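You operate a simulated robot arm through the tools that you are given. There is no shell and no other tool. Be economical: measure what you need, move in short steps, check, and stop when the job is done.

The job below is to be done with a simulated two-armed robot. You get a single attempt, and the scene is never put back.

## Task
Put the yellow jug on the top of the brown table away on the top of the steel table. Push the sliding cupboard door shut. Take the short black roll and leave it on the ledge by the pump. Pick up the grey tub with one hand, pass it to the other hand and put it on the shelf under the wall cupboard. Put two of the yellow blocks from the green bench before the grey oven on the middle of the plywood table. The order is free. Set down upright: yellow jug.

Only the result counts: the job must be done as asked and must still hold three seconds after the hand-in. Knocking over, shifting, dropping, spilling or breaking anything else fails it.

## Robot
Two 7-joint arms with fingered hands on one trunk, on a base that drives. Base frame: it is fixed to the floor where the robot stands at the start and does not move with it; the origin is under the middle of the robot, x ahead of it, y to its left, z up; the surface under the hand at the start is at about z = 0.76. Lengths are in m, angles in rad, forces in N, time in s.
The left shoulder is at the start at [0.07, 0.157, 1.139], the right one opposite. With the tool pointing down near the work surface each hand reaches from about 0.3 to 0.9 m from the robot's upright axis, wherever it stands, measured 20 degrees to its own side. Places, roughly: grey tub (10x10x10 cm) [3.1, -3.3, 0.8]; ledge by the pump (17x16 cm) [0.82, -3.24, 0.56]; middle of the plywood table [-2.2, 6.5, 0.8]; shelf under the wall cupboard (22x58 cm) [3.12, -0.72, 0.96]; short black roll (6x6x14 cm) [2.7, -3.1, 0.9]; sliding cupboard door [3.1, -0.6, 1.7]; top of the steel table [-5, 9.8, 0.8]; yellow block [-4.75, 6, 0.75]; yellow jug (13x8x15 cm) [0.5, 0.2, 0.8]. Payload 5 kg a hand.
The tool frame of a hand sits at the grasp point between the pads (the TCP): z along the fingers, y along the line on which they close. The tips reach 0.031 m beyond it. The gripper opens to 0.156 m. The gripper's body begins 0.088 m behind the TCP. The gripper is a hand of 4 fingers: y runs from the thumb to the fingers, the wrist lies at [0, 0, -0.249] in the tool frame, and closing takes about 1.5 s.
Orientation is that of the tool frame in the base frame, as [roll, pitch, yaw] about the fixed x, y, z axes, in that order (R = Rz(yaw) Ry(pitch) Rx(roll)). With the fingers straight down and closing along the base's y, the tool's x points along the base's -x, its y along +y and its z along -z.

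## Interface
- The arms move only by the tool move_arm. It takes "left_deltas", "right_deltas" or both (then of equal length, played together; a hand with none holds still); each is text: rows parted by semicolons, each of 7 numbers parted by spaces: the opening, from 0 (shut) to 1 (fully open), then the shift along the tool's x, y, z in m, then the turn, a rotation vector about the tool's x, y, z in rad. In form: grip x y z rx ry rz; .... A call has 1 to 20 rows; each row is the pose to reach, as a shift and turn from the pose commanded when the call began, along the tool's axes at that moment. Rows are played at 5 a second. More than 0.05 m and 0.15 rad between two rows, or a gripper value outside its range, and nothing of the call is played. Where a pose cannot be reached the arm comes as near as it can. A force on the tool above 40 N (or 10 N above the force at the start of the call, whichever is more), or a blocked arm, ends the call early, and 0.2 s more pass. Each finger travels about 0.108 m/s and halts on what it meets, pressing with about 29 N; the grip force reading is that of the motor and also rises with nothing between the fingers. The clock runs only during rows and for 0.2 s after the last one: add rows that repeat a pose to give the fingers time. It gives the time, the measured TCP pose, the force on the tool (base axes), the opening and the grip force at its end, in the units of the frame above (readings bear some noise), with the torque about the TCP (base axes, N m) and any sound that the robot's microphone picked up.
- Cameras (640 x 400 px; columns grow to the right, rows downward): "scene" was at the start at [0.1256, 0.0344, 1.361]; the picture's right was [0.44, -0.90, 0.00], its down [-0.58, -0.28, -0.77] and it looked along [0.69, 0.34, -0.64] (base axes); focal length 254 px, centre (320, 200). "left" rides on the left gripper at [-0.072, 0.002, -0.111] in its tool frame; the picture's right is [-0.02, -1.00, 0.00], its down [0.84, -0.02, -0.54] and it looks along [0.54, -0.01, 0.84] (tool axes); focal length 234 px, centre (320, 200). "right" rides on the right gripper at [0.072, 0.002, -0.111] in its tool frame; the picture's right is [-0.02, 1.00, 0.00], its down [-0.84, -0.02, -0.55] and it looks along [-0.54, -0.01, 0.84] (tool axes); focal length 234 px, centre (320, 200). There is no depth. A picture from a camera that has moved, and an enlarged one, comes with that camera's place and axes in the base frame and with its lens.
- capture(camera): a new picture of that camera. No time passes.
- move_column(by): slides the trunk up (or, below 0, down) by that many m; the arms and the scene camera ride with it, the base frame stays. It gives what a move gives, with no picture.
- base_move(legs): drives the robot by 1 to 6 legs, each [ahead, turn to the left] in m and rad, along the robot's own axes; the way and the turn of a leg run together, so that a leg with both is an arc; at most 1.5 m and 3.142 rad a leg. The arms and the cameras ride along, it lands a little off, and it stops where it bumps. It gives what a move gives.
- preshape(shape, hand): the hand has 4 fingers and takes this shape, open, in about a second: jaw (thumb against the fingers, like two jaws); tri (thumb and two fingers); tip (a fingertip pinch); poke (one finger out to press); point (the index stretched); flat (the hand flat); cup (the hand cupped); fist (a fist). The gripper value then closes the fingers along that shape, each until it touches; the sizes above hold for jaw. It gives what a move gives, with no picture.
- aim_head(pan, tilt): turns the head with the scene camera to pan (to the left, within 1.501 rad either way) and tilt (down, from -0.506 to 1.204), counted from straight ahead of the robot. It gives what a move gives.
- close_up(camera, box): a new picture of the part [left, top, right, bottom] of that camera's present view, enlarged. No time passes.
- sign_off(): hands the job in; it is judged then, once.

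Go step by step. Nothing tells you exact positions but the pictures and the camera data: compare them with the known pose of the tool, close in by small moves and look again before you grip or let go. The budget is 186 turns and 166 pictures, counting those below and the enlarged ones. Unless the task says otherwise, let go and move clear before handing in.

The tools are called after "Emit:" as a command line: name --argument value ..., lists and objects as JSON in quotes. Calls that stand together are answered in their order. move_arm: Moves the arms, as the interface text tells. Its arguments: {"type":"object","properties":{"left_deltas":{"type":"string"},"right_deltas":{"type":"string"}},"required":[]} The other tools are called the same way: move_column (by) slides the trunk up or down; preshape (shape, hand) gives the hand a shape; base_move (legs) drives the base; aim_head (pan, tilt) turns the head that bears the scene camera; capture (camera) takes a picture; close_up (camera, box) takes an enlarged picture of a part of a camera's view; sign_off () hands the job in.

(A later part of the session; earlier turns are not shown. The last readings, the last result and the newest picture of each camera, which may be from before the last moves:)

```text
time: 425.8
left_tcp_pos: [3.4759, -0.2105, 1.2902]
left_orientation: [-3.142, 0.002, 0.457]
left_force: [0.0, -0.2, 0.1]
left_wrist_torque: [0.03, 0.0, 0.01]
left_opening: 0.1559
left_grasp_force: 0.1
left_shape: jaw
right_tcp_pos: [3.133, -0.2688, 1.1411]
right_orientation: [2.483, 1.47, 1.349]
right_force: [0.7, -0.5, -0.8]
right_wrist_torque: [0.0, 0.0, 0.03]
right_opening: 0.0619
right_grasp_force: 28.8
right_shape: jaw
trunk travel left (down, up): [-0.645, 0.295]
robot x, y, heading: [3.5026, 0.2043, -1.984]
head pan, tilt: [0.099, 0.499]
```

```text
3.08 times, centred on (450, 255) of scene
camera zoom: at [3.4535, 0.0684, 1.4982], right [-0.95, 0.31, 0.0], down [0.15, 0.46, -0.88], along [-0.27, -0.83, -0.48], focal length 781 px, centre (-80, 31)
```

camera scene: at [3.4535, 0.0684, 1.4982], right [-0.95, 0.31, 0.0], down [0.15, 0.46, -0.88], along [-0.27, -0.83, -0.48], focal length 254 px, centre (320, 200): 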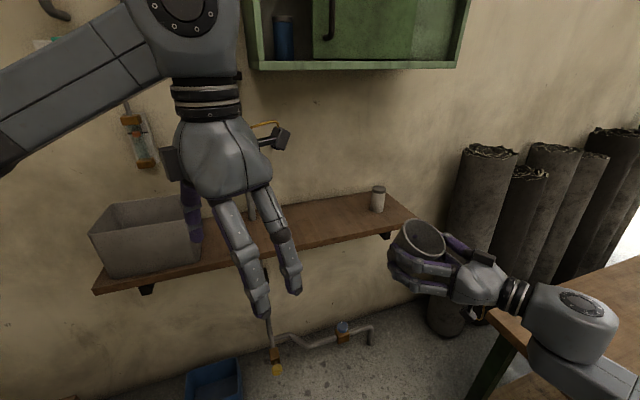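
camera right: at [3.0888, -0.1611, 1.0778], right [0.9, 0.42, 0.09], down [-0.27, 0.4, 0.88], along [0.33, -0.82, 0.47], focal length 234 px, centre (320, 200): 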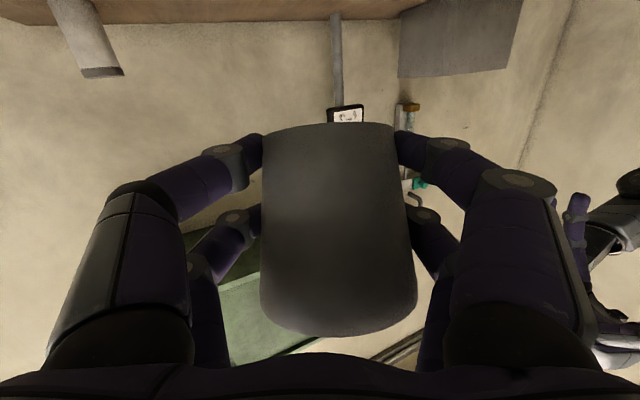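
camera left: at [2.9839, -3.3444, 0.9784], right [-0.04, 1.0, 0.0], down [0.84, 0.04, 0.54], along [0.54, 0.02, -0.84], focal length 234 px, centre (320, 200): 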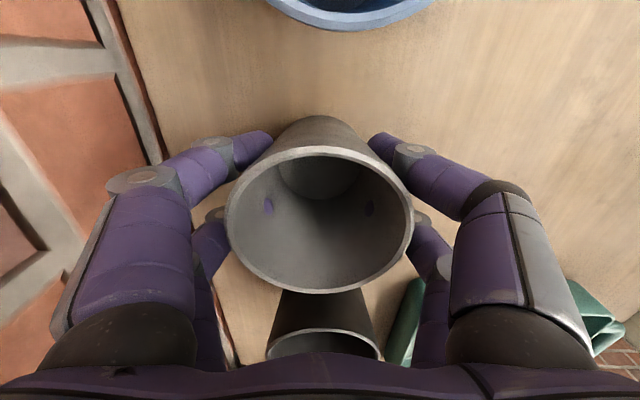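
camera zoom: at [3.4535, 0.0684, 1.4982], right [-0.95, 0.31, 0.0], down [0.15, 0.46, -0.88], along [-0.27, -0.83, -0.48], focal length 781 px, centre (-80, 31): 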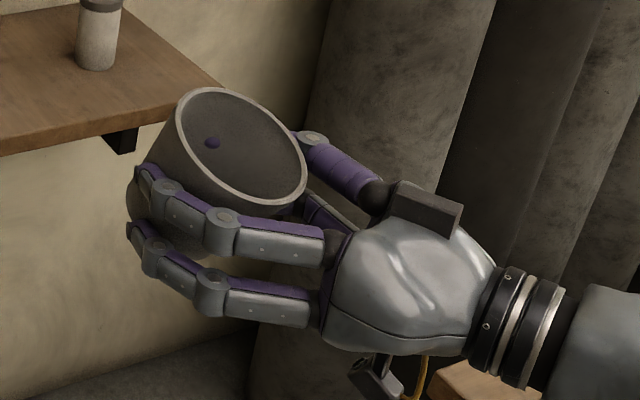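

The tub leans about 30° toward the palm, so pitching the hand down ~0.5 rad makes it upright (and lifts the wrist clear of the shelf).

Emit:
move_arm --right_deltas "0.1 0 0 0 0 0.125 0;0.1 0 0 0 0 0.25 0;0.1 0 0 0 0 0.375 0;0.1 0 0 0 0 0.5 0;0.1 0 0 0 0 0.5 0"

Emit:
close_up --camera "scene" --box '[350, 170, 550, 320]'

Emit:
capture --camera "right"

```text
time: 427.0
left_tcp_pos: [3.4766, -0.2087, 1.2896]
left_orientation: [-3.141, 0.002, 0.457]
left_force: [-0.4, 0.8, -0.2]
left_wrist_torque: [-0.04, 0.01, 0.0]
left_opening: 0.1557
left_grasp_force: 0.0
left_shape: jaw
right_tcp_pos: [3.1316, -0.2684, 1.137]
right_orientation: [3.029, 0.986, 1.91]
right_force: [0.2, 0.5, 0.0]
right_wrist_torque: [0.01, 0.01, -0.05]
right_opening: 0.0617
right_grasp_force: 28.9
right_shape: jaw
trunk travel left (down, up): [-0.645, 0.295]
robot x, y, heading: [3.4996, 0.2079, -1.986]
head pan, tilt: [0.099, 0.499]
```

```text
2.67 times, centred on (450, 245) of scene
camera zoom: at [3.4532, 0.0694, 1.4983], right [-0.95, 0.31, 0.0], down [0.15, 0.46, -0.88], along [-0.27, -0.83, -0.48], focal length 677 px, centre (-27, 80)
```

zoom: 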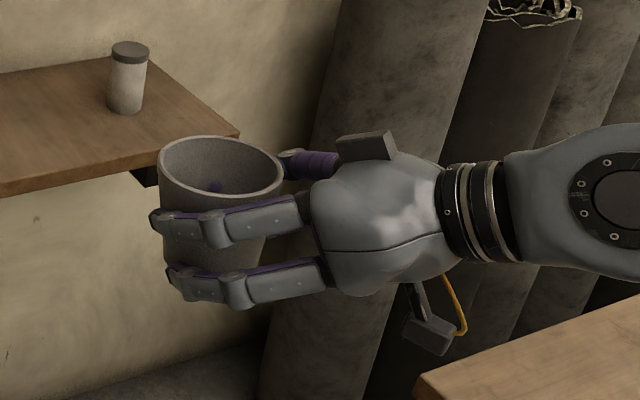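

```text
47 pictures are left
camera right: at [3.0784, -0.1468, 1.1383], right [0.91, 0.41, 0.08], down [-0.07, -0.04, 1.0], along [0.41, -0.91, -0.01], focal length 234 px, centre (320, 200)
```

right: 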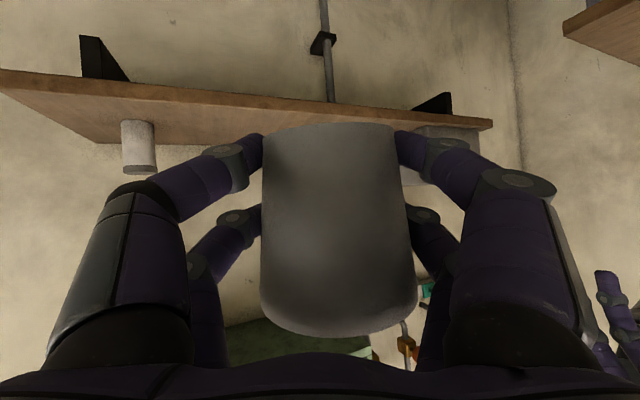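

The tub is upright again (within a few degrees). Now the base carries it in: target axis [3.20, -0.71].

Emit:
base_move --legs '[[0, 0.55], [0.36, 0], [0, -0.55]]'

Emit:
capture --camera "scene"

Emit:
capture --camera "right"

```text
time: 430.6
left_tcp_pos: [3.7521, -0.48, 1.2892]
left_orientation: [3.141, 0.001, 1.023]
left_force: [-0.1, -0.5, -0.2]
left_wrist_torque: [0.06, -0.02, -0.01]
left_opening: 0.1557
left_grasp_force: 0.1
left_shape: jaw
right_tcp_pos: [3.4961, -0.7085, 1.1317]
right_orientation: [3.01, 0.973, 2.473]
right_force: [1.5, 5.2, -3.7]
right_wrist_torque: [0.0, -0.09, -0.2]
right_opening: 0.0609
right_grasp_force: 29.1
right_shape: jaw
trunk travel left (down, up): [-0.645, 0.295]
robot x, y, heading: [3.5507, -0.1176, -1.419]
head pan, tilt: [0.099, 0.499]
stopped in leg 2: the force on the tool passed its limit at 58 N (the readings are from after the stop); the commanded pose is now the measured one
```

```text
46 pictures are left
camera scene: at [3.581, -0.2587, 1.4979], right [-0.97, -0.25, 0.0], down [-0.12, 0.47, -0.88], along [0.22, -0.85, -0.48], focal length 254 px, centre (320, 200)
```

scene: 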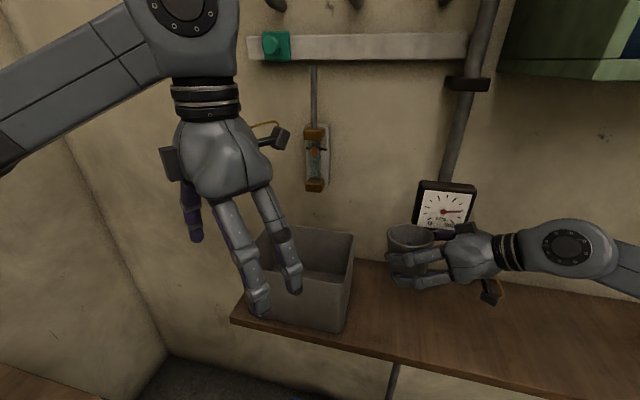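

```text
45 pictures are left
camera right: at [3.385, -0.6372, 1.134], right [0.54, 0.84, 0.09], down [-0.03, -0.09, 1.0], along [0.84, -0.54, -0.02], focal length 234 px, centre (320, 200)
```

right: 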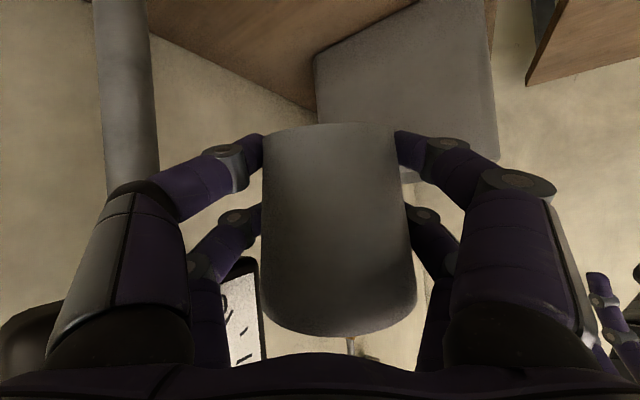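

I overlooked the hand's swing during that turn: a knuckle touched near the wall gauge; the drive stopped at once and nothing moved. I'll reverse out and come in straight at heading -π/2 from x≈3.33.

Emit:
base_move --legs '[[-0.45, 0], [0, -0.681], [0.3, 0], [0, 0.53]]'

Emit:
capture --camera "scene"

```text
time: 438.3
left_tcp_pos: [3.482, -0.3155, 1.2899]
left_orientation: [-3.141, 0.002, 0.886]
left_force: [1.3, -0.3, 0.3]
left_wrist_torque: [0.02, -0.01, -0.02]
left_opening: 0.1557
left_grasp_force: 0.2
left_shape: jaw
right_tcp_pos: [3.1951, -0.5079, 1.1346]
right_orientation: [3.014, 0.978, 2.333]
right_force: [-1.3, 1.0, -0.7]
right_wrist_torque: [0.01, 0.01, -0.01]
right_opening: 0.061
right_grasp_force: 29.2
right_shape: jaw
trunk travel left (down, up): [-0.645, 0.295]
robot x, y, heading: [3.338, 0.0726, -1.562]
head pan, tilt: [0.099, 0.499]
```

```text
44 pictures are left
camera scene: at [3.3444, -0.0721, 1.4983], right [-0.99, -0.11, 0.0], down [-0.05, 0.48, -0.88], along [0.1, -0.87, -0.48], focal length 254 px, centre (320, 200)
```

scene: 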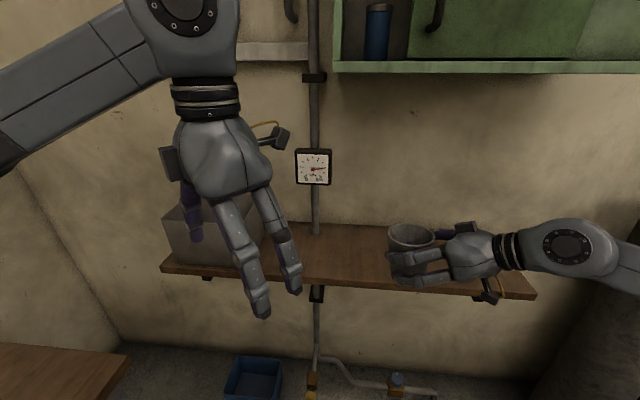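

Lined up. Driving in 0.18 m.

Emit:
base_move --legs '[[0.18, 0]]'

Emit:
capture --camera "scene"

Emit:
capture --camera "right"

```text
time: 439.8
left_tcp_pos: [3.484, -0.4984, 1.2904]
left_orientation: [3.14, 0.004, 0.88]
left_force: [-0.3, 0.0, 0.3]
left_wrist_torque: [-0.02, 0.0, -0.01]
left_opening: 0.156
left_grasp_force: 0.0
left_shape: jaw
right_tcp_pos: [3.1979, -0.6881, 1.1352]
right_orientation: [3.015, 0.979, 2.335]
right_force: [0.2, -0.3, -1.9]
right_wrist_torque: [0.01, 0.04, 0.01]
right_opening: 0.0611
right_grasp_force: 28.5
right_shape: jaw
trunk travel left (down, up): [-0.645, 0.295]
robot x, y, heading: [3.3375, -0.1139, -1.56]
head pan, tilt: [0.099, 0.499]
```

```text
43 pictures are left
camera scene: at [3.3464, -0.2533, 1.4984], right [-0.99, -0.11, 0.0], down [-0.05, 0.48, -0.88], along [0.1, -0.87, -0.48], focal length 254 px, centre (320, 200)
```

scene: 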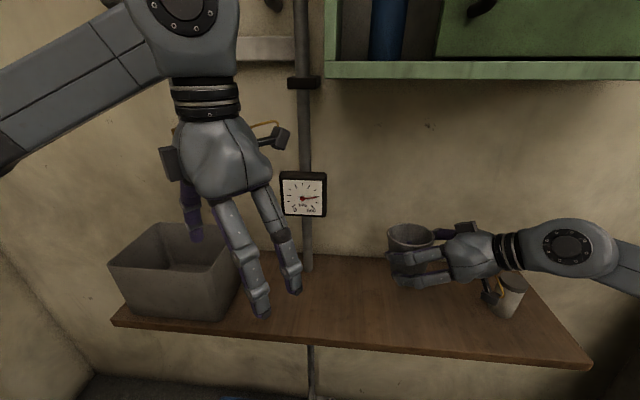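

```text
42 pictures are left
camera right: at [3.0976, -0.6016, 1.1365], right [0.65, 0.75, 0.09], down [-0.05, -0.08, 1.0], along [0.75, -0.66, -0.02], focal length 234 px, centre (320, 200)
```

right: 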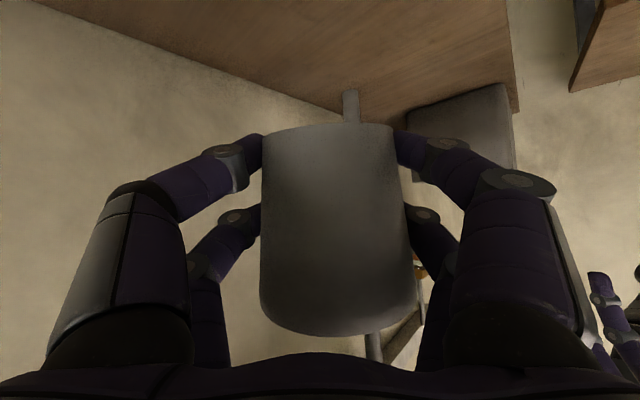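

Tub is over free shelf between box and jar. Lowering with the column.

Emit:
move_column --by -0.1

Emit:
close_up --camera "scene" --box '[340, 160, 560, 340]'

Emit:
capture --camera "right"

```text
time: 441.1
left_tcp_pos: [3.4837, -0.4973, 1.1902]
left_orientation: [3.14, 0.003, 0.883]
left_force: [-0.5, -0.3, 0.6]
left_wrist_torque: [-0.01, -0.02, 0.0]
left_opening: 0.156
left_grasp_force: 0.1
left_shape: jaw
right_tcp_pos: [3.1973, -0.6893, 1.035]
right_orientation: [3.017, 0.977, 2.333]
right_force: [-0.3, -0.1, -1.7]
right_wrist_torque: [0.02, 0.02, 0.01]
right_opening: 0.061
right_grasp_force: 29.5
right_shape: jaw
trunk travel left (down, up): [-0.545, 0.395]
robot x, y, heading: [3.3369, -0.1104, -1.556]
head pan, tilt: [0.099, 0.499]
```

```text
2.22 times, centred on (450, 250) of scene
camera zoom: at [3.3466, -0.2538, 1.3984], right [-0.99, -0.11, 0.0], down [-0.05, 0.48, -0.88], along [0.1, -0.87, -0.48], focal length 564 px, centre (31, 89)
```

zoom: 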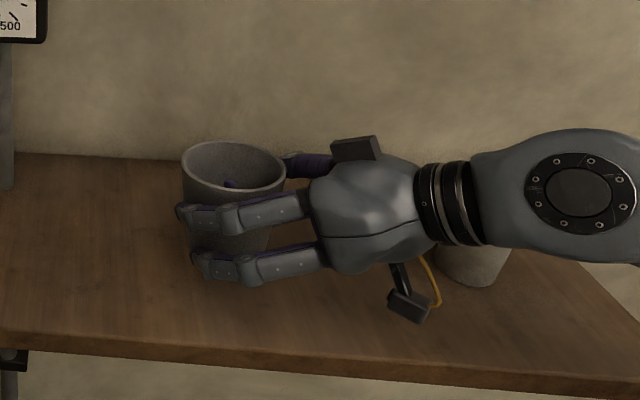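

```text
40 pictures are left
camera right: at [3.0978, -0.602, 1.0364], right [0.65, 0.75, 0.09], down [-0.05, -0.08, 1.0], along [0.75, -0.66, -0.02], focal length 234 px, centre (320, 200)
```

right: 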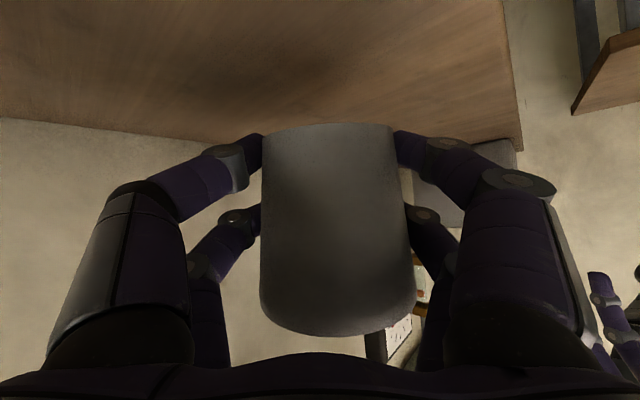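

Emit:
move_column --by -0.02

Emit:
move_column --by -0.01

Emit:
close_up --camera "right" --box '[180, 80, 480, 260]'

```text
time: 441.8
left_tcp_pos: [3.4835, -0.499, 1.17]
left_orientation: [-3.14, 0.003, 0.882]
left_force: [0.8, 1.0, -0.6]
left_wrist_torque: [-0.01, -0.01, 0.01]
left_opening: 0.1559
left_grasp_force: 0.0
left_shape: jaw
right_tcp_pos: [3.1965, -0.6884, 1.0152]
right_orientation: [3.016, 0.976, 2.335]
right_force: [0.5, -0.3, -0.7]
right_wrist_torque: [0.0, 0.03, -0.04]
right_opening: 0.0611
right_grasp_force: 28.8
right_shape: jaw
trunk travel left (down, up): [-0.525, 0.415]
robot x, y, heading: [3.3356, -0.1107, -1.557]
head pan, tilt: [0.099, 0.499]
```

```text
time: 442.4
left_tcp_pos: [3.4844, -0.498, 1.1601]
left_orientation: [-3.141, 0.004, 0.88]
left_force: [-0.4, 0.0, 0.1]
left_wrist_torque: [0.01, -0.03, 0.02]
left_opening: 0.1561
left_grasp_force: 0.1
left_shape: jaw
right_tcp_pos: [3.1974, -0.6901, 1.0049]
right_orientation: [3.018, 0.975, 2.332]
right_force: [-0.5, -0.1, -1.0]
right_wrist_torque: [-0.02, 0.01, 0.02]
right_opening: 0.061
right_grasp_force: 29.0
right_shape: jaw
trunk travel left (down, up): [-0.515, 0.425]
robot x, y, heading: [3.3357, -0.1117, -1.561]
head pan, tilt: [0.099, 0.499]
```

```text
2.13 times, centred on (330, 170) of right
camera zoom: at [3.0978, -0.602, 1.0063], right [0.65, 0.75, 0.09], down [-0.05, -0.08, 1.0], along [0.75, -0.66, -0.02], focal length 500 px, centre (299, 264)
```

zoom: 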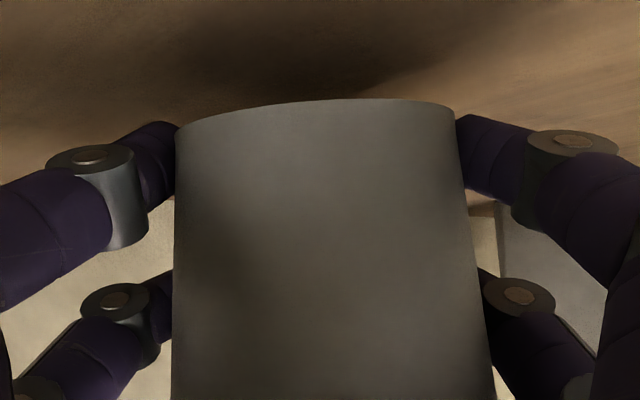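

Emit:
move_column --by -0.008

Emit:
move_column --by -0.007

```text
time: 442.9
left_tcp_pos: [3.4843, -0.4971, 1.1519]
left_orientation: [-3.141, 0.003, 0.88]
left_force: [-0.8, -0.1, -1.0]
left_wrist_torque: [-0.03, 0.02, 0.03]
left_opening: 0.1559
left_grasp_force: 0.0
left_shape: jaw
right_tcp_pos: [3.1962, -0.6893, 0.9962]
right_orientation: [3.016, 0.975, 2.332]
right_force: [-0.2, 0.3, -0.5]
right_wrist_torque: [0.01, 0.0, -0.03]
right_opening: 0.0606
right_grasp_force: 28.9
right_shape: jaw
trunk travel left (down, up): [-0.507, 0.433]
robot x, y, heading: [3.3374, -0.108, -1.564]
head pan, tilt: [0.099, 0.499]
```

```text
time: 443.5
left_tcp_pos: [3.484, -0.4972, 1.1467]
left_orientation: [3.142, 0.004, 0.882]
left_force: [0.4, -0.5, 0.5]
left_wrist_torque: [0.0, -0.03, 0.0]
left_opening: 0.156
left_grasp_force: 0.1
left_shape: jaw
right_tcp_pos: [3.197, -0.6893, 0.9924]
right_orientation: [3.021, 0.981, 2.336]
right_force: [-1.8, 1.8, 13.7]
right_wrist_torque: [-0.49, 0.34, -0.07]
right_opening: 0.0612
right_grasp_force: 29.3
right_shape: jaw
trunk travel left (down, up): [-0.5, 0.44]
robot x, y, heading: [3.3379, -0.1096, -1.562]
head pan, tilt: [0.099, 0.499]
```

Contact (14 N). Checking before release.

Emit:
close_up --camera "scene" --box '[370, 170, 500, 270]'

Emit:
close_up --camera "right" --box '[180, 80, 480, 260]'

```text
4.00 times, centred on (435, 220) of scene
camera zoom: at [3.3468, -0.2526, 1.3537], right [-0.99, -0.11, 0.0], down [-0.05, 0.47, -0.88], along [0.1, -0.87, -0.48], focal length 1015 px, centre (-140, 120)
```

zoom: 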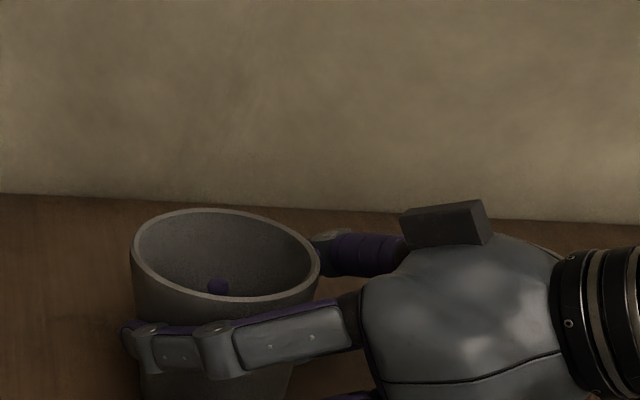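

```text
2.13 times, centred on (330, 170) of right
camera zoom: at [3.0979, -0.6018, 0.9936], right [0.66, 0.75, 0.09], down [-0.05, -0.07, 1.0], along [0.75, -0.66, -0.01], focal length 500 px, centre (299, 264)
```

zoom: 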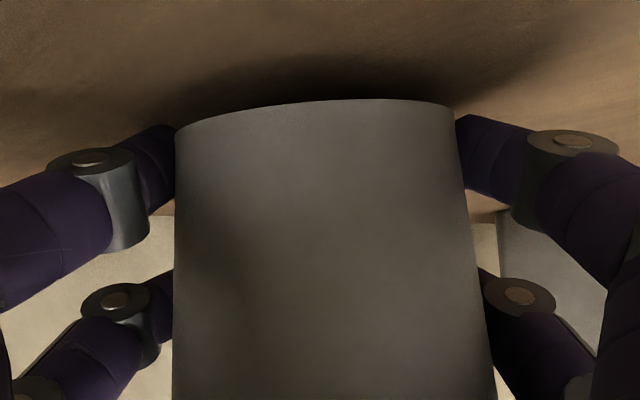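

Opening the right hand slowly.

Emit:
move_arm --right_deltas "0.2 0 0 0 0 0 0;0.35 0 0 0 0 0 0;0.45 0 0 0 0 0 0;0.55 0 0 0 0 0 0;0.65 0 0 0 0 0 0;0.75 0 0 0 0 0 0;0.75 0 0 0 0 0 0;0.75 0 0 0 0 0 0"

Emit:
close_up --camera "scene" --box '[340, 140, 560, 320]'

Emit:
capture --camera "right"

```text
time: 445.3
left_tcp_pos: [3.4849, -0.4949, 1.1467]
left_orientation: [3.139, 0.006, 0.883]
left_force: [-0.8, 0.1, -0.3]
left_wrist_torque: [0.0, -0.02, 0.02]
left_opening: 0.1561
left_grasp_force: 0.1
left_shape: jaw
right_tcp_pos: [3.1976, -0.6879, 0.9907]
right_orientation: [3.02, 0.977, 2.338]
right_force: [5.7, 6.9, 20.3]
right_wrist_torque: [-0.85, 0.38, 0.11]
right_opening: 0.1157
right_grasp_force: 0.0
right_shape: jaw
trunk travel left (down, up): [-0.5, 0.44]
robot x, y, heading: [3.3391, -0.1113, -1.564]
head pan, tilt: [0.099, 0.499]
```

```text
2.22 times, centred on (450, 230) of scene
camera zoom: at [3.348, -0.2508, 1.3537], right [-0.99, -0.11, 0.0], down [-0.05, 0.47, -0.88], along [0.1, -0.87, -0.48], focal length 564 px, centre (31, 133)
```

zoom: 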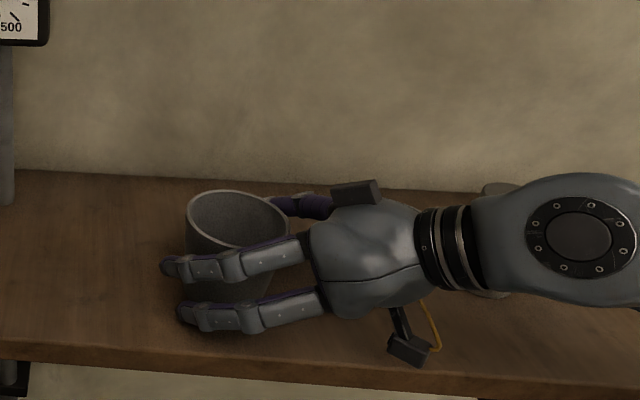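

```text
35 pictures are left
camera right: at [3.0989, -0.5999, 0.9931], right [0.65, 0.75, 0.09], down [-0.05, -0.08, 1.0], along [0.75, -0.66, -0.01], focal length 234 px, centre (320, 200)
```

right: 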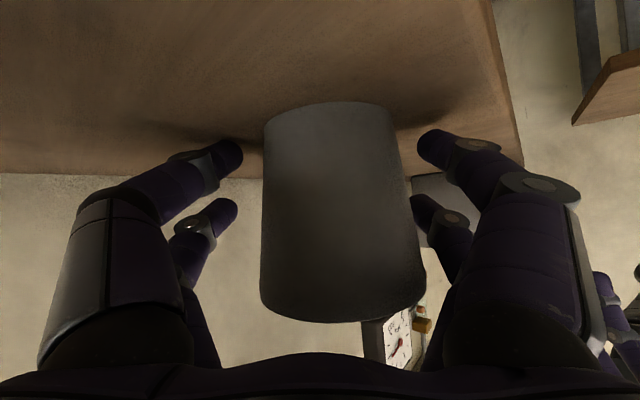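

The tub stands upright on the shelf. Easing up 1 cm, then withdrawing along the hand's own axis.

Emit:
move_column --by 0.012

Emit:
move_arm --right_deltas "0.85 0 0 -0.02 0 0 0;0.9 0 0 -0.04 0 0 0;0.9 0 0 -0.07 0 0 0;0.9 0 0 -0.1 0 0 0"

Emit:
capture --camera "right"

Emit:
capture --camera "scene"

```text
time: 445.9
left_tcp_pos: [3.4824, -0.497, 1.1572]
left_orientation: [-3.141, 0.004, 0.881]
left_force: [0.2, 0.5, -0.7]
left_wrist_torque: [0.0, 0.0, 0.02]
left_opening: 0.1558
left_grasp_force: 0.1
left_shape: jaw
right_tcp_pos: [3.1965, -0.6892, 0.9993]
right_orientation: [3.013, 0.975, 2.33]
right_force: [0.2, 1.2, -0.1]
right_wrist_torque: [-0.02, -0.01, -0.01]
right_opening: 0.1168
right_grasp_force: 0.0
right_shape: jaw
trunk travel left (down, up): [-0.512, 0.428]
robot x, y, heading: [3.3406, -0.1093, -1.562]
head pan, tilt: [0.099, 0.499]
```

```text
time: 446.9
left_tcp_pos: [3.4823, -0.4984, 1.1575]
left_orientation: [3.14, 0.002, 0.883]
left_force: [-0.2, 0.0, -0.3]
left_wrist_torque: [0.0, -0.01, -0.03]
left_opening: 0.1561
left_grasp_force: 0.1
left_shape: jaw
right_tcp_pos: [3.1334, -0.6406, 1.0568]
right_orientation: [3.016, 0.976, 2.333]
right_force: [-0.1, 0.1, -0.3]
right_wrist_torque: [0.02, -0.02, 0.0]
right_opening: 0.1405
right_grasp_force: 0.0
right_shape: jaw
trunk travel left (down, up): [-0.512, 0.428]
robot x, y, heading: [3.3366, -0.1096, -1.564]
head pan, tilt: [0.099, 0.499]
```

```text
34 pictures are left
camera right: at [3.0352, -0.5537, 1.059], right [0.65, 0.75, 0.09], down [-0.05, -0.08, 1.0], along [0.75, -0.66, -0.02], focal length 234 px, centre (320, 200)
```

right: 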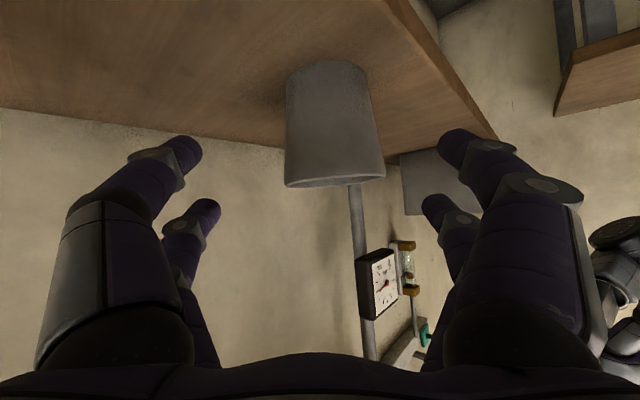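

```text
33 pictures are left
camera scene: at [3.3463, -0.2534, 1.3654], right [-0.99, -0.11, 0.0], down [-0.05, 0.48, -0.88], along [0.1, -0.87, -0.48], focal length 254 px, centre (320, 200)
```

scene: 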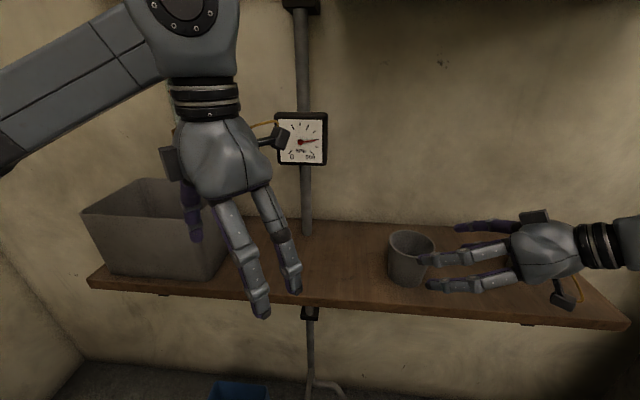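

Tub is left standing. Withdrawing a bit more along the hand axis, then backing the base off.

Emit:
move_arm --right_deltas "0.9 0 0 -0.03 0 0 0;0.9 0 0 -0.06 0 0 0"

Emit:
base_move --legs '[[-0.3, 0]]'

Emit:
aim_head --pan 0.0 --tilt 0.2

Emit:
capture --camera "scene"

```text
time: 447.5
left_tcp_pos: [3.4826, -0.498, 1.1572]
left_orientation: [-3.141, 0.003, 0.881]
left_force: [-0.8, 0.5, 0.0]
left_wrist_torque: [-0.03, -0.03, 0.02]
left_opening: 0.156
left_grasp_force: 0.0
left_shape: jaw
right_tcp_pos: [3.0947, -0.6098, 1.0901]
right_orientation: [3.015, 0.977, 2.332]
right_force: [-0.8, -0.2, 0.9]
right_wrist_torque: [0.03, 0.0, 0.0]
right_opening: 0.1402
right_grasp_force: 0.1
right_shape: jaw
trunk travel left (down, up): [-0.512, 0.428]
robot x, y, heading: [3.3385, -0.1103, -1.56]
head pan, tilt: [0.099, 0.499]
```

```text
time: 449.6
left_tcp_pos: [3.4795, -0.1988, 1.1567]
left_orientation: [3.14, 0.003, 0.878]
left_force: [0.1, 0.2, -0.1]
left_wrist_torque: [0.01, 0.0, 0.04]
left_opening: 0.1561
left_grasp_force: 0.0
left_shape: jaw
right_tcp_pos: [3.0898, -0.3095, 1.0912]
right_orientation: [3.017, 0.977, 2.326]
right_force: [-0.5, 0.6, 0.0]
right_wrist_torque: [-0.01, 0.03, -0.03]
right_opening: 0.1402
right_grasp_force: 0.0
right_shape: jaw
trunk travel left (down, up): [-0.512, 0.428]
robot x, y, heading: [3.3323, 0.192, -1.564]
head pan, tilt: [0.099, 0.499]
```

```text
time: 450.4
left_tcp_pos: [3.4797, -0.2001, 1.1565]
left_orientation: [-3.141, 0.002, 0.88]
left_force: [0.7, 0.5, -1.1]
left_wrist_torque: [0.0, -0.02, 0.02]
left_opening: 0.156
left_grasp_force: 0.0
left_shape: jaw
right_tcp_pos: [3.091, -0.3112, 1.0902]
right_orientation: [3.014, 0.977, 2.328]
right_force: [-0.2, 0.4, 0.4]
right_wrist_torque: [0.01, -0.02, -0.01]
right_opening: 0.14
right_grasp_force: 0.0
right_shape: jaw
trunk travel left (down, up): [-0.512, 0.428]
robot x, y, heading: [3.3354, 0.1881, -1.565]
head pan, tilt: [0.0, 0.201]
```

```text
32 pictures are left
camera scene: at [3.3343, 0.0419, 1.3929], right [-1.0, -0.01, 0.0], down [0.0, 0.2, -0.98], along [0.01, -0.98, -0.2], focal length 254 px, centre (320, 200)
```

scene: 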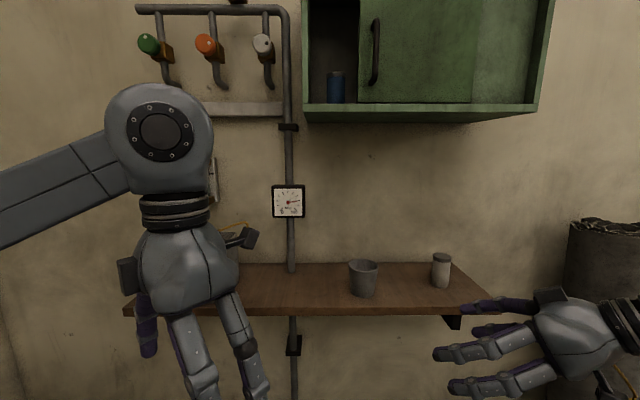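

The tub is in place. Now the door: triangulated handle bar at x≈3.219, y≈-0.597, z 1.54–1.675, to be pushed ~12 cm toward +x. I turn the right hand to point forward and 45° down, with one finger out.

Emit:
move_arm --right_deltas "0.9 0 0 0 0.118 0.025 0.083;0.9 0 0 0 0.236 0.05 0.166;0.9 0 0 0 0.355 0.076 0.248;0.9 0 0 0 0.473 0.101 0.331;0.9 0 0 0 0.591 0.127 0.414;0.9 0 0 0 0.71 0.152 0.497;0.9 0 0 0 0.71 0.152 0.497"

Emit:
preshape --shape "poke" --hand "right"

Emit:
move_column --by 0.4

Emit:
aim_head --pan -0.2 --tilt 0.4

Emit:
capture --camera "scene"

```text
time: 451.9
left_tcp_pos: [3.4784, -0.1999, 1.1562]
left_orientation: [3.14, 0.001, 0.877]
left_force: [-0.3, 0.1, 0.0]
left_wrist_torque: [0.01, -0.03, 0.0]
left_opening: 0.1556
left_grasp_force: 0.1
left_shape: jaw
right_tcp_pos: [3.0888, -0.3111, 1.0893]
right_orientation: [3.141, 0.784, 1.567]
right_force: [-0.7, 0.4, -0.2]
right_wrist_torque: [0.01, -0.03, 0.01]
right_opening: 0.1403
right_grasp_force: 0.0
right_shape: jaw
trunk travel left (down, up): [-0.512, 0.428]
robot x, y, heading: [3.3355, 0.1857, -1.561]
head pan, tilt: [0.0, 0.201]
```

```text
time: 452.9
left_tcp_pos: [3.4795, -0.1983, 1.1565]
left_orientation: [-3.141, 0.004, 0.88]
left_force: [-0.3, 1.0, -0.6]
left_wrist_torque: [-0.01, 0.0, 0.03]
left_opening: 0.1558
left_grasp_force: 0.0
left_shape: jaw
right_tcp_pos: [3.0896, -0.3105, 1.0902]
right_orientation: [3.142, 0.784, 1.572]
right_force: [0.0, 0.2, -0.1]
right_wrist_torque: [0.0, -0.02, 0.02]
right_opening: 0.0001
right_grasp_force: 0.0
right_shape: poke
trunk travel left (down, up): [-0.512, 0.428]
robot x, y, heading: [3.3345, 0.1858, -1.568]
head pan, tilt: [0.0, 0.201]
```

```text
time: 456.7
left_tcp_pos: [3.4794, -0.1996, 1.5567]
left_orientation: [3.141, 0.001, 0.878]
left_force: [-0.2, -0.6, -0.4]
left_wrist_torque: [-0.03, -0.01, -0.01]
left_opening: 0.1556
left_grasp_force: 0.1
left_shape: jaw
right_tcp_pos: [3.0899, -0.3106, 1.4913]
right_orientation: [-3.141, 0.785, 1.571]
right_force: [0.3, -0.2, 0.1]
right_wrist_torque: [-0.02, 0.0, -0.03]
right_opening: 0.0001
right_grasp_force: 0.0
right_shape: poke
trunk travel left (down, up): [-0.912, 0.028]
robot x, y, heading: [3.3357, 0.1859, -1.567]
head pan, tilt: [0.0, 0.201]
```

```text
time: 457.4
left_tcp_pos: [3.4798, -0.2, 1.5578]
left_orientation: [3.14, 0.001, 0.877]
left_force: [-0.5, 0.1, 0.0]
left_wrist_torque: [-0.05, -0.02, -0.02]
left_opening: 0.156
left_grasp_force: 0.0
left_shape: jaw
right_tcp_pos: [3.0895, -0.3098, 1.4907]
right_orientation: [-3.141, 0.786, 1.571]
right_force: [0.5, 0.4, 0.2]
right_wrist_torque: [-0.01, -0.01, -0.02]
right_opening: 0.0
right_grasp_force: 0.1
right_shape: poke
trunk travel left (down, up): [-0.912, 0.028]
robot x, y, heading: [3.3377, 0.187, -1.559]
head pan, tilt: [-0.201, 0.4]
```

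```text
31 pictures are left
camera scene: at [3.3157, 0.0445, 1.7745], right [-0.98, 0.19, 0.0], down [0.07, 0.38, -0.92], along [-0.18, -0.9, -0.39], focal length 254 px, centre (320, 200)
```

scene: 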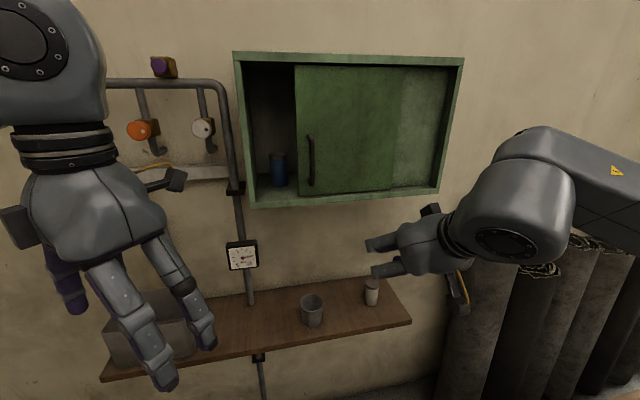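

Emit:
capture --camera "right"

Emit:
close_up --camera "scene" --box '[280, 120, 480, 300]'

```text
30 pictures are left
camera right: at [3.0927, -0.1808, 1.5178], right [1.0, -0.02, 0.02], down [-0.02, -0.21, 0.98], along [-0.01, -0.98, -0.21], focal length 234 px, centre (320, 200)
```

right: 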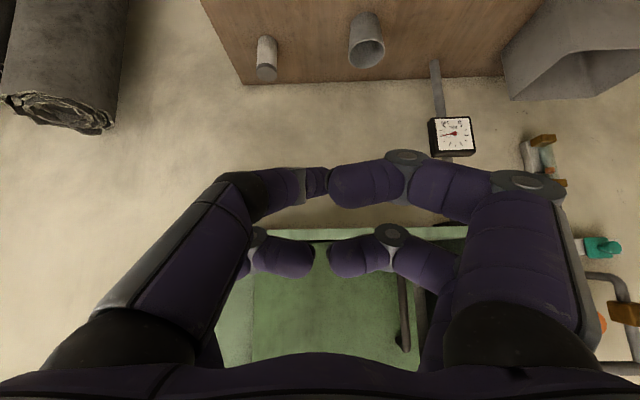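

```text
2.22 times, centred on (380, 210) of scene
camera zoom: at [3.3157, 0.0445, 1.7745], right [-0.98, 0.19, 0.0], down [0.07, 0.38, -0.92], along [-0.18, -0.9, -0.39], focal length 564 px, centre (187, 178)
```

zoom: 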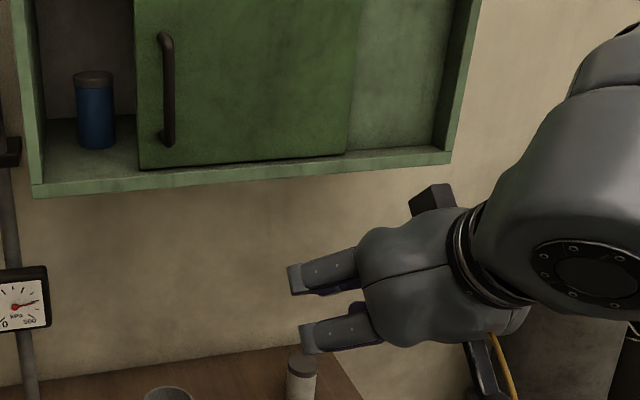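

Poke came out as a closed fist; "point" (index stretched) should give a protruding finger. Trying that.

Emit:
preshape --shape "point" --hand "right"

Emit:
capture --camera "right"

Emit:
close_up --camera "scene" --box '[280, 120, 480, 300]'

```text
time: 458.3
left_tcp_pos: [3.4792, -0.1993, 1.5568]
left_orientation: [3.14, 0.003, 0.878]
left_force: [0.3, -0.9, -0.7]
left_wrist_torque: [0.02, 0.02, -0.02]
left_opening: 0.1558
left_grasp_force: 0.1
left_shape: jaw
right_tcp_pos: [3.0898, -0.3105, 1.4899]
right_orientation: [-3.14, 0.787, 1.571]
right_force: [0.4, -0.1, -0.4]
right_wrist_torque: [0.01, 0.02, 0.01]
right_opening: 0.0
right_grasp_force: 0.1
right_shape: point
trunk travel left (down, up): [-0.912, 0.028]
robot x, y, heading: [3.331, 0.1867, -1.559]
head pan, tilt: [-0.201, 0.4]
```

```text
28 pictures are left
camera right: at [3.0928, -0.1807, 1.5179], right [1.0, -0.02, 0.02], down [-0.02, -0.21, 0.98], along [-0.01, -0.98, -0.21], focal length 234 px, centre (320, 200)
```

right: 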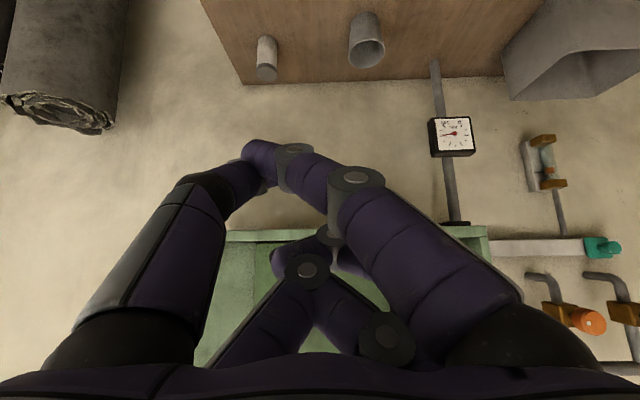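

```text
2.22 times, centred on (380, 210) of scene
camera zoom: at [3.3158, 0.0446, 1.7744], right [-0.98, 0.19, 0.0], down [0.07, 0.38, -0.92], along [-0.18, -0.9, -0.39], focal length 564 px, centre (187, 178)
```

zoom: 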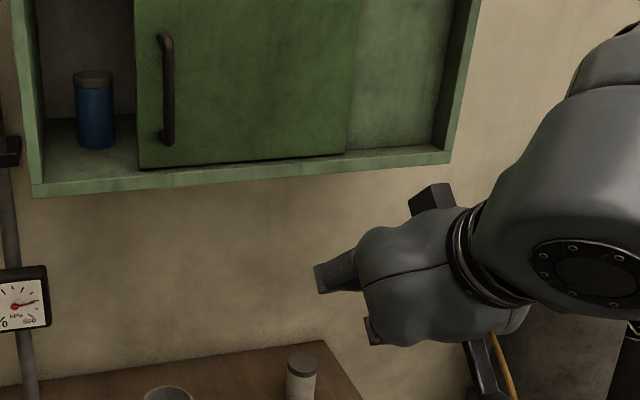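

Emit:
move_arm --right_deltas "1 -0.04 0.012 0.001 0 0 0;1 -0.08 0.024 0.003 0 0 0;1 -0.12 0.036 0.004 0 0 0;1 -0.16 0.05 0.006 0 0 0;1 -0.191 0.06 0.007 0 0 0;1 -0.191 0.06 0.007 0 0 0;1 -0.191 0.06 0.007 0 0 0"

Emit:
capture --camera "right"

Emit:
capture --camera "scene"

```text
time: 459.9
left_tcp_pos: [3.4779, -0.199, 1.5568]
left_orientation: [3.139, 0.001, 0.877]
left_force: [-1.2, -0.1, -0.8]
left_wrist_torque: [0.0, -0.04, -0.03]
left_opening: 0.1557
left_grasp_force: 0.0
left_shape: jaw
right_tcp_pos: [3.1464, -0.4503, 1.6199]
right_orientation: [3.14, 0.786, 1.569]
right_force: [0.1, 0.6, -0.1]
right_wrist_torque: [0.04, -0.05, 0.0]
right_opening: 0.0
right_grasp_force: 0.1
right_shape: point
trunk travel left (down, up): [-0.912, 0.028]
robot x, y, heading: [3.3343, 0.1855, -1.563]
head pan, tilt: [-0.201, 0.4]
```

```text
26 pictures are left
camera right: at [3.1508, -0.3208, 1.6463], right [1.0, -0.02, 0.02], down [-0.02, -0.21, 0.98], along [-0.01, -0.98, -0.21], focal length 234 px, centre (320, 200)
```

right: 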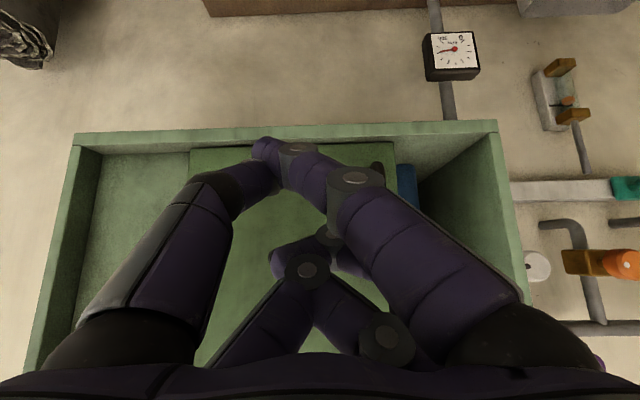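

```text
25 pictures are left
camera scene: at [3.314, 0.045, 1.7745], right [-0.98, 0.19, 0.0], down [0.08, 0.38, -0.92], along [-0.18, -0.9, -0.39], focal length 254 px, centre (320, 200)
```

scene: 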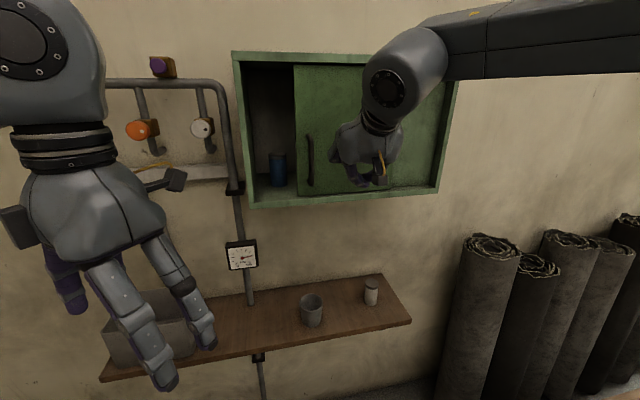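

Emit:
preshape --shape "flat" --hand "right"

Emit:
capture --camera "right"

Emit:
close_up --camera "scene" --box '[270, 100, 470, 240]'

```text
time: 460.8
left_tcp_pos: [3.4799, -0.2002, 1.5568]
left_orientation: [-3.141, 0.004, 0.878]
left_force: [-0.1, 0.0, 0.2]
left_wrist_torque: [0.02, 0.02, -0.03]
left_opening: 0.1562
left_grasp_force: 0.1
left_shape: jaw
right_tcp_pos: [3.1507, -0.4511, 1.6186]
right_orientation: [-3.14, 0.785, 1.571]
right_force: [0.1, -0.5, -0.2]
right_wrist_torque: [0.03, -0.01, 0.01]
right_opening: 0.0
right_grasp_force: 0.1
right_shape: flat
trunk travel left (down, up): [-0.912, 0.028]
robot x, y, heading: [3.3369, 0.186, -1.563]
head pan, tilt: [-0.201, 0.4]
```

```text
24 pictures are left
camera right: at [3.1528, -0.3213, 1.6462], right [1.0, -0.02, 0.02], down [-0.02, -0.21, 0.98], along [-0.01, -0.98, -0.21], focal length 234 px, centre (320, 200)
```

right: 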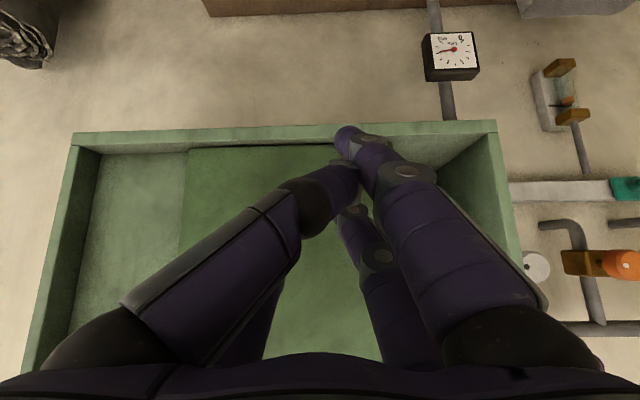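

```text
2.86 times, centred on (370, 170) of scene
camera zoom: at [3.3162, 0.0443, 1.7744], right [-0.98, 0.19, 0.0], down [0.07, 0.38, -0.92], along [-0.18, -0.9, -0.39], focal length 725 px, centre (177, 286)
```

zoom: 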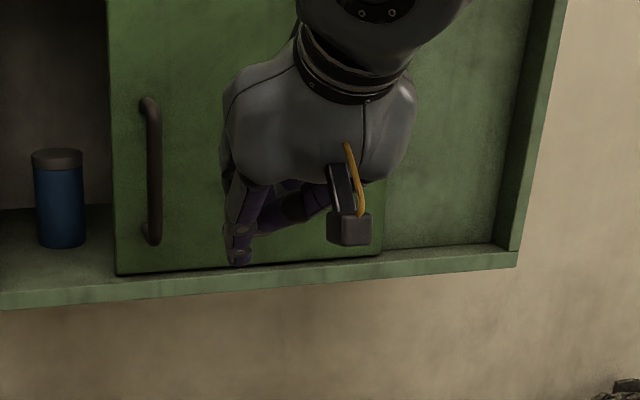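

The flat hand gives straight fingers — good for pushing. Moving in to the right of the handle, just short of the door panel.

Emit:
move_arm --right_deltas "0 -0.03 0 0.025 0 0 0;0 -0.06 0 0.05 0 0 0;0 -0.08 0 0.068 0 0 0;0 -0.095 0 0.08 0 0 0;0 -0.1025 0 0.087 0 0 0"

Emit:
capture --camera "right"

Emit:
close_up --camera "scene" --box '[230, 60, 470, 230]'

```text
time: 462.2
left_tcp_pos: [3.4769, -0.1912, 1.5599]
left_orientation: [3.136, 0.007, 0.874]
left_force: [-0.3, -0.5, -1.1]
left_wrist_torque: [-0.04, -0.01, -0.04]
left_opening: 0.1557
left_grasp_force: 0.1
left_shape: jaw
right_tcp_pos: [3.148, -0.572, 1.6321]
right_orientation: [-3.141, 0.781, 1.569]
right_force: [1.5, 26.6, 4.3]
right_wrist_torque: [0.03, -0.03, 0.09]
right_opening: 0.0001
right_grasp_force: 0.0
right_shape: flat
trunk travel left (down, up): [-0.912, 0.028]
robot x, y, heading: [3.3378, 0.1928, -1.563]
head pan, tilt: [-0.201, 0.4]
stopped in row 5 (right hand): the force on the tool passed its limit at 43 N (the readings are from after the stop); the commanded pose is now the measured one
```

```text
22 pictures are left
camera right: at [3.1512, -0.4419, 1.6609], right [1.0, -0.02, 0.02], down [-0.02, -0.21, 0.98], along [-0.01, -0.98, -0.21], focal length 234 px, centre (320, 200)
```

right: 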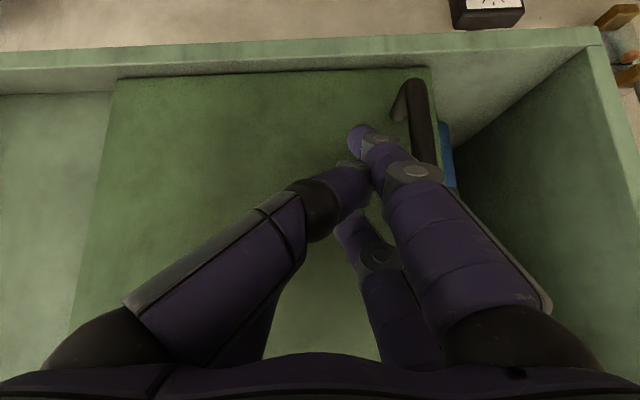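

```text
2.35 times, centred on (350, 145) of scene
camera zoom: at [3.3151, 0.0554, 1.7756], right [-0.98, 0.19, 0.0], down [0.08, 0.38, -0.92], along [-0.18, -0.91, -0.38], focal length 597 px, centre (249, 329)
```

zoom: 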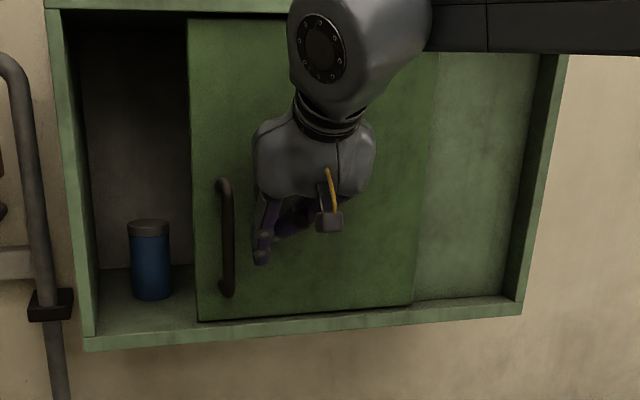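

The fingertip rests on the door panel right of the handle. Backing off 6 mm and pushing left (+x).

Emit:
move_arm --right_deltas "0 0.005 0 -0.005 0 0 0;0 0.005 0.02 -0.005 0 0 0;0 0.005 0.035 -0.005 0 0 0;0 0.005 0.05 -0.005 0 0 0;0 0.005 0.065 -0.005 0 0 0;0 0.005 0.08 -0.005 0 0 0;0 0.005 0.095 -0.005 0 0 0;0 0.005 0.11 -0.005 0 0 0"

Emit:
close_up --camera "scene" --box '[230, 60, 470, 230]'

```text
time: 464.0
left_tcp_pos: [3.479, -0.1948, 1.5582]
left_orientation: [3.14, 0.006, 0.877]
left_force: [0.2, 0.5, -0.5]
left_wrist_torque: [0.0, -0.03, 0.02]
left_opening: 0.1562
left_grasp_force: 0.0
left_shape: jaw
right_tcp_pos: [3.2587, -0.5703, 1.629]
right_orientation: [-3.14, 0.776, 1.571]
right_force: [0.1, 15.2, -2.0]
right_wrist_torque: [0.28, -0.04, 0.14]
right_opening: 0.0001
right_grasp_force: 0.0
right_shape: flat
trunk travel left (down, up): [-0.912, 0.028]
robot x, y, heading: [3.3357, 0.1896, -1.571]
head pan, tilt: [-0.201, 0.4]
```

```text
2.35 times, centred on (350, 145) of scene
camera zoom: at [3.3162, 0.05, 1.7749], right [-0.98, 0.19, 0.0], down [0.07, 0.38, -0.92], along [-0.18, -0.9, -0.39], focal length 597 px, centre (249, 329)
```

zoom: 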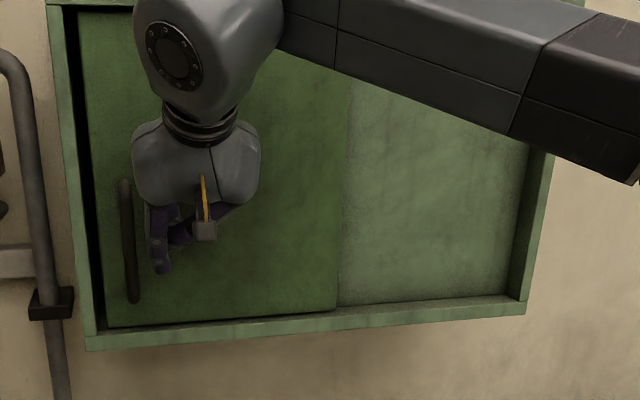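

The door is sliding; about 2 cm is left. Pushing on until it stops against the frame.

Emit:
move_arm --right_deltas "0 0.002 0.01 -0.002 0 0 0;0 0.002 0.02 -0.002 0 0 0;0 0.002 0.03 -0.002 0 0 0;0 0.002 0.04 -0.002 0 0 0;0 0.002 0.05 -0.002 0 0 0"

Emit:
close_up --camera "scene" --box '[230, 60, 470, 230]'

```text
time: 465.2
left_tcp_pos: [3.4787, -0.1947, 1.5578]
left_orientation: [3.14, 0.004, 0.877]
left_force: [-0.2, 0.1, 0.5]
left_wrist_torque: [-0.01, 0.05, 0.03]
left_opening: 0.156
left_grasp_force: 0.0
left_shape: jaw
right_tcp_pos: [3.2573, -0.57, 1.6284]
right_orientation: [-3.138, 0.779, 1.572]
right_force: [0.5, 16.3, -3.9]
right_wrist_torque: [0.4, 0.01, 0.15]
right_opening: 0.0
right_grasp_force: 0.1
right_shape: flat
right hand out of reach, approached as far as the arm can: row 1, 2, 3, 4, 5
trunk travel left (down, up): [-0.912, 0.028]
robot x, y, heading: [3.3356, 0.1869, -1.563]
head pan, tilt: [-0.201, 0.4]
```

```text
2.35 times, centred on (350, 145) of scene
camera zoom: at [3.316, 0.0502, 1.7748], right [-0.98, 0.19, 0.0], down [0.08, 0.38, -0.92], along [-0.18, -0.9, -0.39], focal length 597 px, centre (249, 329)
```

zoom: 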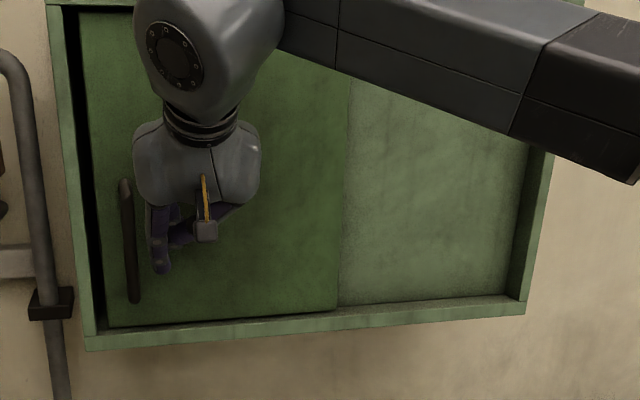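

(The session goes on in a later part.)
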